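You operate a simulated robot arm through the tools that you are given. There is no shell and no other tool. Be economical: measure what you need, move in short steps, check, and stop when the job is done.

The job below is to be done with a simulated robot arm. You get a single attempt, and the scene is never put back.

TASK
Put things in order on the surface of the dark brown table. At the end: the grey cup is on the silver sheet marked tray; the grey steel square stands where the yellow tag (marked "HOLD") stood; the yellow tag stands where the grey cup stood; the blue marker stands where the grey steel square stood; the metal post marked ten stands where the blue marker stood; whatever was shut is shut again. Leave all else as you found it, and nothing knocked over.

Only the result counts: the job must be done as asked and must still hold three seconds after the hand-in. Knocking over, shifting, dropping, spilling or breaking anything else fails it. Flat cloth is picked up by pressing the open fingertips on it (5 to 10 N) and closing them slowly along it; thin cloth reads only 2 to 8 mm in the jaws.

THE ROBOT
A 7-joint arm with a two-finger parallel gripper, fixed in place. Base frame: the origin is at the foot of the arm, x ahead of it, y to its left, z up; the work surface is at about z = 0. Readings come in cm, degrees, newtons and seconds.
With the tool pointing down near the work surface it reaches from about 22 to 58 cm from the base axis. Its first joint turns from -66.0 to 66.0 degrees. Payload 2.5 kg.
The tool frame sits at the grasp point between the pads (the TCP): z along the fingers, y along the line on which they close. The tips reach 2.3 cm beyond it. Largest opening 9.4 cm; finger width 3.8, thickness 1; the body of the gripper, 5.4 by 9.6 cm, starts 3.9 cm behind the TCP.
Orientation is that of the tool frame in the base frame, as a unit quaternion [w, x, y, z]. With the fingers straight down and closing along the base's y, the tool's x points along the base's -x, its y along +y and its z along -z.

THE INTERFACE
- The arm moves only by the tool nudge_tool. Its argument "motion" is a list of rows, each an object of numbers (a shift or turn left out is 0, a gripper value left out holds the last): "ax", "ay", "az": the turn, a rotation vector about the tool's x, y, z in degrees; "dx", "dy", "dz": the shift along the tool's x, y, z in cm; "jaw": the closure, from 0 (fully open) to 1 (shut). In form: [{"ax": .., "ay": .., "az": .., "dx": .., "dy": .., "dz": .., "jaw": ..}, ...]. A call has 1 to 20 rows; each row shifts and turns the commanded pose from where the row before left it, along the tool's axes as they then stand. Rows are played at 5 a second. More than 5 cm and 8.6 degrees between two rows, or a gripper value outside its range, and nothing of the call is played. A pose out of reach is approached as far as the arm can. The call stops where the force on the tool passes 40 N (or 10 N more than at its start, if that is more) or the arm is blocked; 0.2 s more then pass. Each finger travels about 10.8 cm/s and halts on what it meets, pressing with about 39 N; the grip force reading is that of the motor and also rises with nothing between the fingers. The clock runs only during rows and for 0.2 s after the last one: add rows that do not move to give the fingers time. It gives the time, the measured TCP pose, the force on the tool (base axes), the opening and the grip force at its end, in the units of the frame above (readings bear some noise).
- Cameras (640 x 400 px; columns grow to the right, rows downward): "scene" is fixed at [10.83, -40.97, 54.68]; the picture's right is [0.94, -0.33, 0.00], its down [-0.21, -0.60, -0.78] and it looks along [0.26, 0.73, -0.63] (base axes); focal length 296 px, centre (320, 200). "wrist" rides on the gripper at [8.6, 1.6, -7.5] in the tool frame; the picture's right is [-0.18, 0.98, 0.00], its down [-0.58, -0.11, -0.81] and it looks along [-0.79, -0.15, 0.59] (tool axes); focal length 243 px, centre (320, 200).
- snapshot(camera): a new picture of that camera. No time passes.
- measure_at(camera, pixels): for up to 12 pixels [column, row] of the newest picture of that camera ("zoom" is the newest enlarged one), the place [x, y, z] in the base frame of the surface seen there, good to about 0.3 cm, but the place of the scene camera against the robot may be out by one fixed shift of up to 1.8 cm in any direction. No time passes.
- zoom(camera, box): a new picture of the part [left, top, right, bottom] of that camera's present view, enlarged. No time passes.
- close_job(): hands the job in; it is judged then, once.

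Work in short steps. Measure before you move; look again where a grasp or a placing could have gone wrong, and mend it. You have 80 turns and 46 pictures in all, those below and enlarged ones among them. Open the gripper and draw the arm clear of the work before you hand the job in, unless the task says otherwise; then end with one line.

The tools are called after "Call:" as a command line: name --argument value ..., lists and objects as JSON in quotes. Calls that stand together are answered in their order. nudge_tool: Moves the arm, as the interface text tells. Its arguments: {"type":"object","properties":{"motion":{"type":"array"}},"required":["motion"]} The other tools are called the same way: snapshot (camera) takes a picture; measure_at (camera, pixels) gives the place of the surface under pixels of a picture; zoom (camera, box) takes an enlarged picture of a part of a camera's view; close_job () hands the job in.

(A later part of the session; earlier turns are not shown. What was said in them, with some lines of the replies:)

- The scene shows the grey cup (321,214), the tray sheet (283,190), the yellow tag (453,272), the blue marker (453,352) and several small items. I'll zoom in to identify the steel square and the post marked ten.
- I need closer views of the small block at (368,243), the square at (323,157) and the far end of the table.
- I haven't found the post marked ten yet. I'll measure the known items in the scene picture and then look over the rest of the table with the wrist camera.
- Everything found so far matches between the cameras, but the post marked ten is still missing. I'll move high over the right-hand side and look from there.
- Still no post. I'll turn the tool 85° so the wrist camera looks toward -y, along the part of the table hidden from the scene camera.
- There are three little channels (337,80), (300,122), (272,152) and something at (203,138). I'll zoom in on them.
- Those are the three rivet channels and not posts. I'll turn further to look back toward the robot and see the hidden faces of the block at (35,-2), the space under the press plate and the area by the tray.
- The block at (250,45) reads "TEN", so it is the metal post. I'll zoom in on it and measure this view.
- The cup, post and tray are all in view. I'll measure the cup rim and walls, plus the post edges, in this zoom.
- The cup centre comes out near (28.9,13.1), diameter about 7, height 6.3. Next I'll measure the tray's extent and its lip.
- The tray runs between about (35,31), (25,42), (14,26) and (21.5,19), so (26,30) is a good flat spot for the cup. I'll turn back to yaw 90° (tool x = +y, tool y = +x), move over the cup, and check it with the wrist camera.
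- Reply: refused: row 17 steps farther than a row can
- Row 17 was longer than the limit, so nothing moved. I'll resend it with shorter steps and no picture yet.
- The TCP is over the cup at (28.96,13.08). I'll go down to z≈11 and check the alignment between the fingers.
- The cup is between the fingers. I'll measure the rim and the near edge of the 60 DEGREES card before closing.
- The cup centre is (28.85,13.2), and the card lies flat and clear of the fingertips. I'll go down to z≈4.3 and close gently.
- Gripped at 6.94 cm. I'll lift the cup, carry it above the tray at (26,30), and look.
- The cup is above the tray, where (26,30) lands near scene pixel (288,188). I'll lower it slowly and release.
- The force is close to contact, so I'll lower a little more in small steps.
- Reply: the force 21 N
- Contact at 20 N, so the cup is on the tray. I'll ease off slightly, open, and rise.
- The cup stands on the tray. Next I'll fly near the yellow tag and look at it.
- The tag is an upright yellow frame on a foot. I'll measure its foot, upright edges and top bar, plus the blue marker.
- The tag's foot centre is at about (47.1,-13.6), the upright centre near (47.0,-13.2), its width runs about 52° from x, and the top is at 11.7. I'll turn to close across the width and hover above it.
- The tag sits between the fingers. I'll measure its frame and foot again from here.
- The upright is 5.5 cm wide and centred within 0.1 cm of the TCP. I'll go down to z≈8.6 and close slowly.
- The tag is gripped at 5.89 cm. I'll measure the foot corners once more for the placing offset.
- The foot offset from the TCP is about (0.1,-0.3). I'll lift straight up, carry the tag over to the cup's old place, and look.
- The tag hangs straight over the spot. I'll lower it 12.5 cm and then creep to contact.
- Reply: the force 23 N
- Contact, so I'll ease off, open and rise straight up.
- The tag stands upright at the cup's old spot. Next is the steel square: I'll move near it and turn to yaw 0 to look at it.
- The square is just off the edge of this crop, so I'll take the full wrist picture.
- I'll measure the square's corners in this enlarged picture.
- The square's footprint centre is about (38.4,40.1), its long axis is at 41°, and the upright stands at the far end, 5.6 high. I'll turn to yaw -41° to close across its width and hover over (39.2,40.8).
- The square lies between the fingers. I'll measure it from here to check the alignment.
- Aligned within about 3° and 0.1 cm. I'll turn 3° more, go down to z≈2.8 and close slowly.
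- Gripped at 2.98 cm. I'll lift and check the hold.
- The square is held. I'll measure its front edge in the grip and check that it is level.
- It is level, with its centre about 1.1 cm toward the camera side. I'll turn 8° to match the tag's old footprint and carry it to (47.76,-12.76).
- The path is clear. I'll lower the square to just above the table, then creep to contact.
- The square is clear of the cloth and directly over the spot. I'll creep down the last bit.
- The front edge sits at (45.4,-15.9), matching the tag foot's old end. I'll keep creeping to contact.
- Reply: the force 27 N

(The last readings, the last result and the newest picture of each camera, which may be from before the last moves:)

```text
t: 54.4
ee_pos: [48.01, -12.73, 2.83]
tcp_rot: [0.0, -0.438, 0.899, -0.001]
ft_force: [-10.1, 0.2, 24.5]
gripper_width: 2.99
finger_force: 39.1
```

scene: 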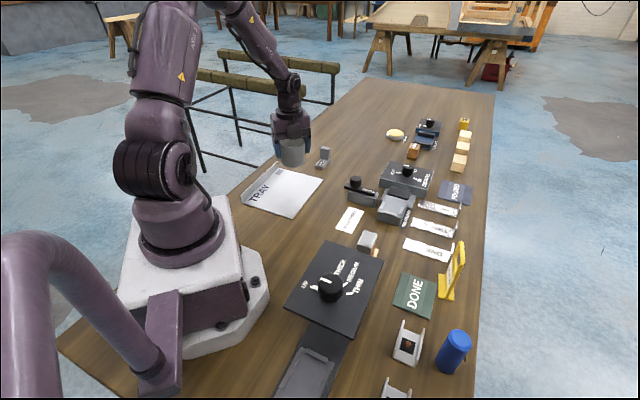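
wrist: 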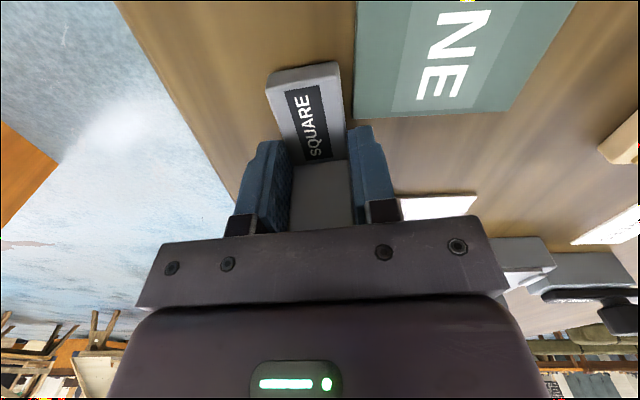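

Contact. I'll ease up and open only partly, since a finger is over the cloth edge, then rise and open fully.

Call:
nudge_tool --motion '[{"dz": -0.12}, {"jaw": 0.66}, {"jaw": 0.6}, {"jaw": 0.55}, {}, {"dz": -2}, {"dz": -4}, {"dz": -4}, {"dz": -4, "jaw": 0}, {"dz": -3}, {}]'

Call:
snapshot --camera "wrist"

```text
t: 56.8
ee_pos: [47.87, -12.66, 19.92]
tcp_rot: [0.0, -0.439, 0.899, -0.001]
ft_force: [-0.1, 0.1, -0.4]
gripper_width: 9.41
finger_force: 0.0
```

```text
12 pictures are left
```

wrist: 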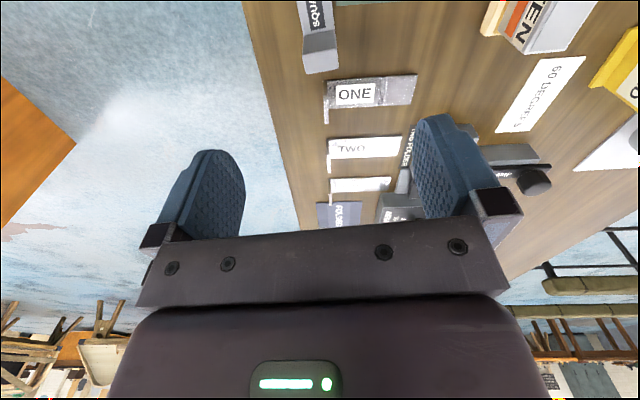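

The square stands in the tag's old place. Next is the blue marker, centre about (37.4,-26.2) and height 9.3: I'll turn to yaw 0 and hover over it.

Call:
nudge_tool --motion '[{"az": 8.5}, {"az": 8.5}, {"az": 8.5}, {"az": 8.5}, {"az": 8.5}, {"az": 8.5}, {"az": 1}, {"dx": 2.62, "dy": -3.38}, {"dx": 2.62, "dy": -3.38}, {"dx": 2.62, "dy": -3.38}, {"dx": 2.62, "dy": -3.38}, {"dz": 3}, {}]'

Call:
snapshot --camera "wrist"

```text
t: 59.6
ee_pos: [37.37, -26.41, 16.92]
tcp_rot: [0.0, 0.0, 1.0, 0.0]
ft_force: [0.2, 0.4, -0.4]
gripper_width: 9.4
finger_force: 0.0
```

```text
11 pictures are left
```

wrist: 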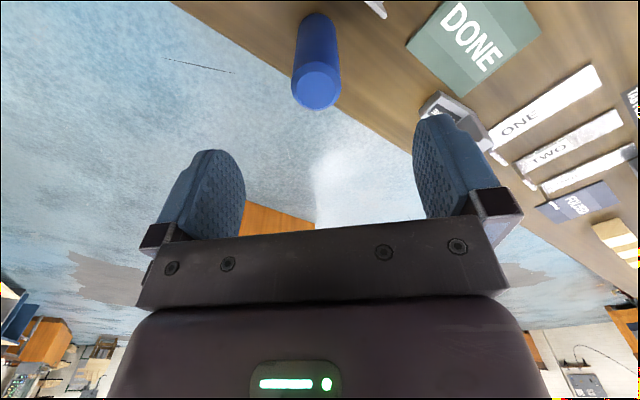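

The marker is between the fingers. I'll measure its top and sides and the channel corner at (375,8).

Call:
measure_at --camera "wrist" --pixels '[[317, 84], [294, 80], [340, 80], [317, 63], [316, 107], [298, 95], [336, 95], [297, 50], [337, 50], [318, 16], [317, 40], [376, 6]]'

```text
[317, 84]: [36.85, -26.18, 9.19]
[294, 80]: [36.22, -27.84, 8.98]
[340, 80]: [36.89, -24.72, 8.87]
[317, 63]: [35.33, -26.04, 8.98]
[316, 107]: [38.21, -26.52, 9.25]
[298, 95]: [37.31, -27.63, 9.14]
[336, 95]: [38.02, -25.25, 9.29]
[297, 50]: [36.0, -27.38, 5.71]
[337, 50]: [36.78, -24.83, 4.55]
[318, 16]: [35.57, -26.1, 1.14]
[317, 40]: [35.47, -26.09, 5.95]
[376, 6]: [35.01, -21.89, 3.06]
```

The marker's centre is (37.1,-26.25), radius about 1.6, and the channel corner (35.0,-21.9) is 3.1 high. I'll pre-close to 6 cm, go down to z≈6.2 and grip.

Call:
nudge_tool --motion '[{"dx": 0.27, "dy": 0.15, "jaw": 0.36}, {"dz": 4}, {"dz": 4}, {"dz": 2.7}, {"jaw": 0.5}, {"jaw": 0.58}, {"jaw": 0.63}, {"jaw": 0.67}, {"jaw": 0.72}, {"jaw": 0.8}, {"jaw": 0.8}]'

Call:
snapshot --camera "wrist"

```text
t: 62.0
ee_pos: [37.05, -26.08, 6.25]
tcp_rot: [0.0, 0.0, 1.0, 0.0]
ft_force: [0.3, 0.3, -0.8]
gripper_width: 3.26
finger_force: 38.6
```

```text
10 pictures are left
```

wrist: 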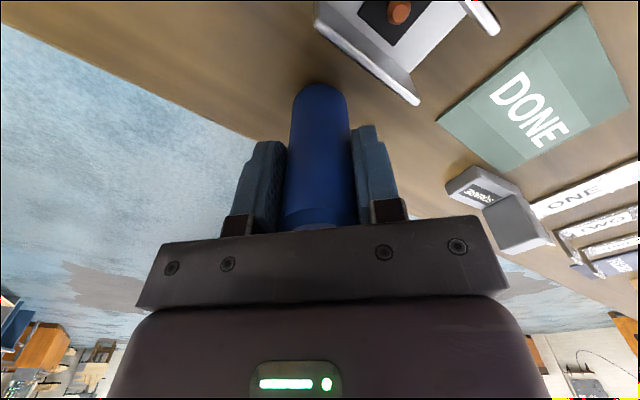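

Gripped at 3.26 cm. I'll measure the marker's front face to fix its offset in the grip.

Call:
measure_at --camera "wrist" --pixels '[[318, 90], [320, 110], [320, 140], [320, 180], [318, 86]]'

```text
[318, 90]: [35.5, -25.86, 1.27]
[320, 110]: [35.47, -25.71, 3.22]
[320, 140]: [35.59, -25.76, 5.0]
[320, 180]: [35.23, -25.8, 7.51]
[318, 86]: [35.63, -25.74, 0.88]
```

It is centred in the grip. I'll lift it 12 cm, carry it to the square's old place (38.5,40.1), and look.

Call:
nudge_tool --motion '[{"dz": -1}, {"dz": -3}, {"dz": -4}, {"dz": -4}, {"dx": -0.1, "dy": 4.73}, {"dx": -0.1, "dy": 4.73}, {"dx": -0.1, "dy": 4.73}, {"dx": -0.1, "dy": 4.73}, {"dx": -0.1, "dy": 4.73}, {"dx": -0.1, "dy": 4.73}, {"dx": -0.1, "dy": 4.73}, {"dx": -0.1, "dy": 4.73}, {"dx": -0.1, "dy": 4.73}, {"dx": -0.1, "dy": 4.73}, {"dx": -0.1, "dy": 4.73}, {"dx": -0.1, "dy": 4.73}, {"dx": -0.1, "dy": 4.73}, {"dx": -0.15, "dy": 4.73}, {}, {}]'

Call:
snapshot --camera "scene"

```text
t: 66.2
ee_pos: [38.59, 40.09, 18.19]
tcp_rot: [0.0, 0.0, 1.0, 0.0]
ft_force: [-0.9, -0.2, 0.0]
gripper_width: 3.23
finger_force: 39.3
```

```text
9 pictures are left
```

scene: 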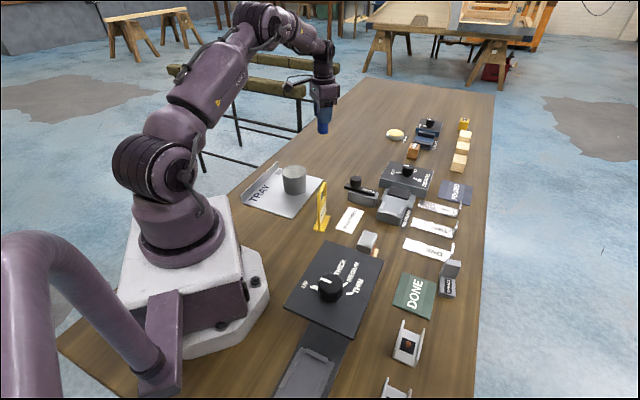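

All the placed items are standing. I'll lower the marker to just above the table, then creep.

Call:
nudge_tool --motion '[{"dz": 4}, {"dz": 4}, {"dz": 3}, {"dz": 0.6}, {"dz": 0.2}, {"dz": 0.1}, {"dz": 0.08}, {}]'

```text
t: 68.0
ee_pos: [38.7, 40.23, 6.16]
tcp_rot: [-0.001, 0.0, 1.0, 0.0]
ft_force: [-1.3, -0.1, 1.9]
gripper_width: 3.28
finger_force: 38.5
```

Call:
nudge_tool --motion '[{"dz": 0.06}, {"dz": 0.06}, {}]'

```text
t: 68.8
ee_pos: [38.56, 40.12, 6.2]
tcp_rot: [0.001, 0.0, 1.0, 0.0]
ft_force: [0.0, -0.7, 11.3]
gripper_width: 3.27
finger_force: 38.6
```

Contact at 11 N, so I'll ease off, open slowly and rise.

Call:
nudge_tool --motion '[{"dz": -0.08}, {"jaw": 0.64}, {"jaw": 0.6}, {"jaw": 0.5}, {"jaw": 0.2}, {"jaw": 0}, {"dz": -3}, {"dz": -4}, {"dz": -4}, {"dz": -4}, {}]'

Call:
snapshot --camera "wrist"

```text
t: 71.2
ee_pos: [38.59, 40.13, 21.25]
tcp_rot: [0.001, 0.0, 1.0, 0.0]
ft_force: [-0.1, 0.5, 0.3]
gripper_width: 9.39
finger_force: 0.0
```

```text
8 pictures are left
```

wrist: 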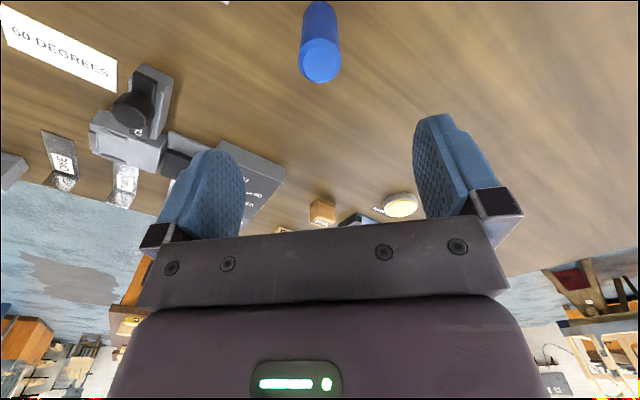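

The marker stands in the square's old place. Next is the TEN post, about (34.3,-1) with its long side at 44°: I'll fly over it and turn to yaw 46°.

Call:
nudge_tool --motion '[{"dx": 0.455, "dy": -4.55}, {"dx": 0.455, "dy": -4.55}, {"dx": 0.455, "dy": -4.55}, {"dx": 0.455, "dy": -4.55}, {"dx": 0.455, "dy": -4.55}, {"dx": 0.455, "dy": -4.55}, {"dx": 0.455, "dy": -4.55}, {"dx": 0.455, "dy": -4.55}, {"dx": 0.455, "dy": -4.55}, {"az": 8.5}, {"az": 8.5}, {"az": 8.5}, {"az": 8.5}, {"az": 8.5}, {"az": 3.5}, {"dz": 4}, {}]'

Call:
snapshot --camera "wrist"

```text
t: 74.8
ee_pos: [34.65, -0.86, 17.1]
tcp_rot: [0.0, 0.39, 0.921, 0.0]
ft_force: [0.5, -0.3, -1.2]
gripper_width: 9.4
finger_force: 0.1
```

```text
7 pictures are left
```

wrist: 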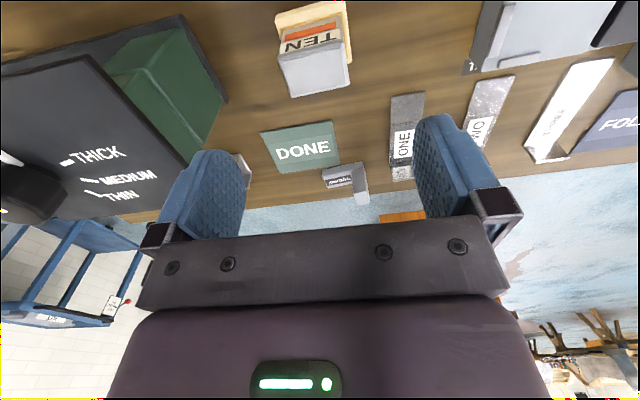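

TEN is in view. I'll measure the post and foot, and the nearest press plate corner at (185,160), before going down.

Call:
measure_at --camera "wrist" --pixels '[[281, 55], [345, 46], [349, 84], [292, 95], [313, 72], [277, 14], [346, 3], [352, 60], [281, 38], [343, 28], [310, 45], [310, 12]]'

Call:
measure_at --camera "wrist" --pixels '[[185, 162], [92, 60], [130, 100], [180, 18], [226, 98], [165, 100], [105, 65], [200, 70], [60, 100], [160, 60]]'

Call:
zoom --camera "wrist" --box '[240, 0, 400, 100]'

```text
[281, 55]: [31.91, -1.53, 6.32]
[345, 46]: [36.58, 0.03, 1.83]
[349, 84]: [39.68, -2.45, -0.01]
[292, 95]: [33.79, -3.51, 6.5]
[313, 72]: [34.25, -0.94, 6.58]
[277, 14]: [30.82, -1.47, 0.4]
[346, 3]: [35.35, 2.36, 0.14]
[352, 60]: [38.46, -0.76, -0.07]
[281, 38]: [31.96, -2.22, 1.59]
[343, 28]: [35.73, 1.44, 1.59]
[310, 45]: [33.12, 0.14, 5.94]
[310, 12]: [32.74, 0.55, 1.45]
```

```text
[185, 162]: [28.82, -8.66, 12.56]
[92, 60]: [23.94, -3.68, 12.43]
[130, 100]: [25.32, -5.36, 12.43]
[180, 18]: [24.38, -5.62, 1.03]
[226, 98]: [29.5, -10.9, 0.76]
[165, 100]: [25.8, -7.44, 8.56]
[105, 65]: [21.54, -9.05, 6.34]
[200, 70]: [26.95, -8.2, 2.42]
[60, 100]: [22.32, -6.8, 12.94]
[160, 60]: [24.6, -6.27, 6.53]
```

```text
4.00 times, centred on (320, 50) of wrist
```

zoom: 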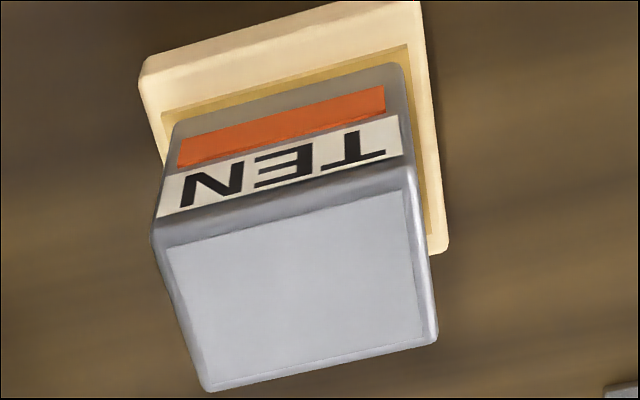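

The post is 4.5 × 2.4 cm, centred at (34.34,-0.98), and the press plate edge is 9 cm from the TCP, clear of the gripper. I'll go down to z≈4.3 and close slowly.

Call:
nudge_tool --motion '[{"dx": 0.13, "dy": -0.31, "jaw": 0.15}, {"dz": 4}, {"dz": 4}, {"dz": 3}, {"dz": 1.8}, {"jaw": 0.3}, {"jaw": 0.42}, {"jaw": 0.47}, {"jaw": 0.51}, {"jaw": 0.55}, {"jaw": 0.65}, {"jaw": 0.65}]'

```text
t: 77.4
ee_pos: [34.11, -0.83, 4.52]
tcp_rot: [0.0, 0.391, 0.92, 0.0]
ft_force: [0.0, 0.1, 0.7]
gripper_width: 4.78
finger_force: 39.0
```

Gripped at 4.78 cm. I'll lift 3 cm and check whether the wooden foot comes with it.

Call:
nudge_tool --motion '[{"dz": -0.5}, {"dz": -1}, {"dz": -1.5}, {}, {}]'

Call:
snapshot --camera "wrist"

```text
t: 78.6
ee_pos: [34.25, -0.89, 7.46]
tcp_rot: [0.0, 0.391, 0.92, 0.0]
ft_force: [0.5, 0.5, -1.9]
gripper_width: 4.78
finger_force: 38.6
```

```text
5 pictures are left
```

wrist: 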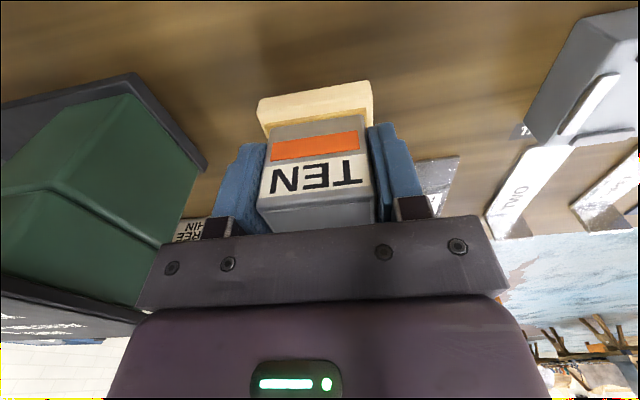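

I'll measure whether the wooden foot at (315,100) rose with the post.

Call:
measure_at --camera "wrist" --pixels '[[262, 102], [315, 95], [368, 84], [315, 112], [262, 118], [315, 60], [320, 148], [371, 110]]'

```text
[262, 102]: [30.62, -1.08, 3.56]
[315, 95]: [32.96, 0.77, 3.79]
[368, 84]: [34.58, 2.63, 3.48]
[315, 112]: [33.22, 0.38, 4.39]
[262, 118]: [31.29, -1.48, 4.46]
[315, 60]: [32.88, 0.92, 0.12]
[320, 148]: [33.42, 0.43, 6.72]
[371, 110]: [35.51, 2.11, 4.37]
```

The foot rose with the post, so they are one piece. The channel and the table edge both leave room at the marker's old place, so I'll lift and carry the post over it.

Call:
nudge_tool --motion '[{"dz": -4}, {"dz": -4}, {"dz": -4}, {"dx": -3.37, "dy": -2.58}, {"dx": -3.37, "dy": -2.58}, {"dx": -3.37, "dy": -2.58}, {"dx": -3.37, "dy": -2.58}, {"dx": -3.37, "dy": -2.58}, {"dx": -3.37, "dy": -2.58}, {}, {}]'

```text
t: 81.0
ee_pos: [37.09, -26.18, 19.49]
tcp_rot: [0.0, 0.391, 0.921, 0.001]
ft_force: [0.1, 0.5, -3.1]
gripper_width: 4.78
finger_force: 38.8
```

I'm over the spot. I'll lower to about 1 cm above the table and look.

Call:
nudge_tool --motion '[{"dz": 4}, {"dz": 4}, {"dz": 4}, {"dz": 2}, {}]'

Call:
snapshot --camera "wrist"

```text
t: 82.2
ee_pos: [37.23, -26.27, 5.35]
tcp_rot: [0.0, 0.391, 0.92, 0.0]
ft_force: [-0.5, -0.6, -2.1]
gripper_width: 4.78
finger_force: 39.3
```

```text
4 pictures are left
```

wrist: 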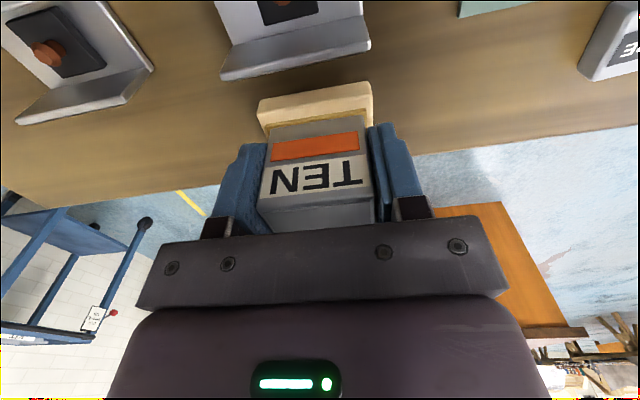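

The foot clears the channel wall and the table edge, so I'll creep down to contact.

Call:
nudge_tool --motion '[{"dz": 0.4}, {"dz": 0.2}, {"dz": 0.1}, {"dz": 0.08}, {}]'

```text
t: 83.4
ee_pos: [37.03, -26.37, 4.62]
tcp_rot: [0.0, 0.39, 0.921, 0.0]
ft_force: [-0.2, 0.0, -1.9]
gripper_width: 4.79
finger_force: 38.8
```

Call:
nudge_tool --motion '[{"dz": 0.08}, {"dz": 0.07}, {}]'

```text
t: 84.2
ee_pos: [37.17, -26.27, 4.48]
tcp_rot: [0.0, 0.39, 0.921, -0.001]
ft_force: [-0.5, -0.4, -2.1]
gripper_width: 4.79
finger_force: 38.6
```

Call:
nudge_tool --motion '[{"dz": 0.07}, {"dz": 0.07}, {}]'

```text
t: 85.0
ee_pos: [37.21, -26.29, 4.53]
tcp_rot: [0.0, 0.39, 0.921, -0.001]
ft_force: [-9.8, 7.3, 29.0]
gripper_width: 4.79
finger_force: 39.6
```

Contact. I'll ease off, open, rise, and back away toward the middle for a final look.

Call:
nudge_tool --motion '[{"dz": -0.1}, {"jaw": 0.47}, {"jaw": 0.42}, {"jaw": 0.3}, {}, {"dz": -3}, {"dz": -4, "jaw": 0}, {"dz": -4}, {"dz": -4}, {"dz": -4}, {"dx": 3.5}, {"dx": 3.5}, {}]'

Call:
snapshot --camera "wrist"

Call:
snapshot --camera "scene"

```text
t: 87.8
ee_pos: [32.42, -21.15, 23.48]
tcp_rot: [0.0, 0.391, 0.92, 0.0]
ft_force: [-0.2, -0.3, -0.8]
gripper_width: 9.39
finger_force: 0.0
```

```text
3 pictures are left
```

wrist: 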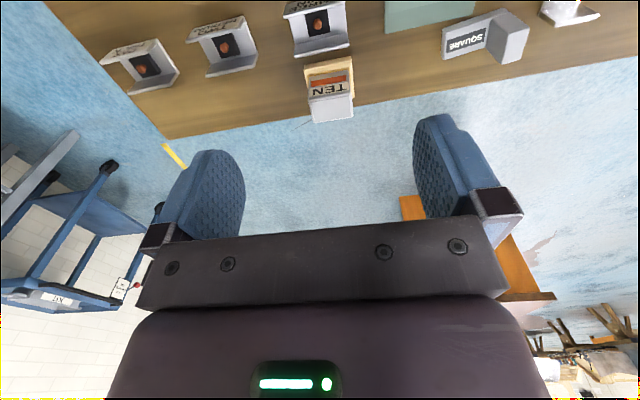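

```text
2 pictures are left
```

scene: 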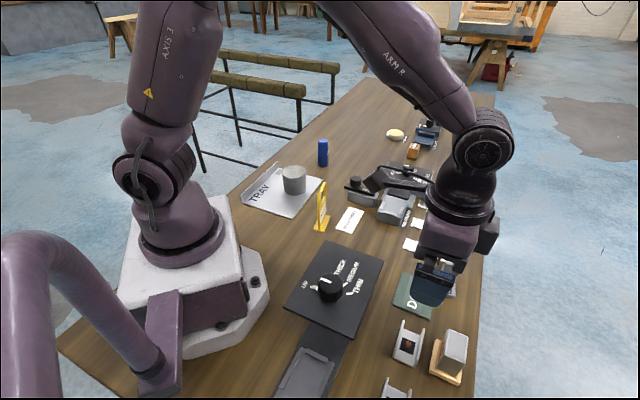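

All five items stand in their places, nothing is knocked over, and nothing was opened along the way. I'll raise the arm a little clear and then hand in.

Call:
nudge_tool --motion '[{"dz": -4}, {"dz": -4}, {}]'

Call:
close_job

```text
t: 88.6
ee_pos: [32.33, -21.19, 31.54]
tcp_rot: [0.0, 0.391, 0.92, 0.001]
ft_force: [-0.5, 0.0, 0.4]
gripper_width: 9.41
finger_force: 0.1
```

```text
The job is handed in.
```

The job is handed in: the cup is on the tray, and the tag, square, marker and post each stand in their asked places. Nothing was knocked over or opened, and the arm is clear with the gripper open.
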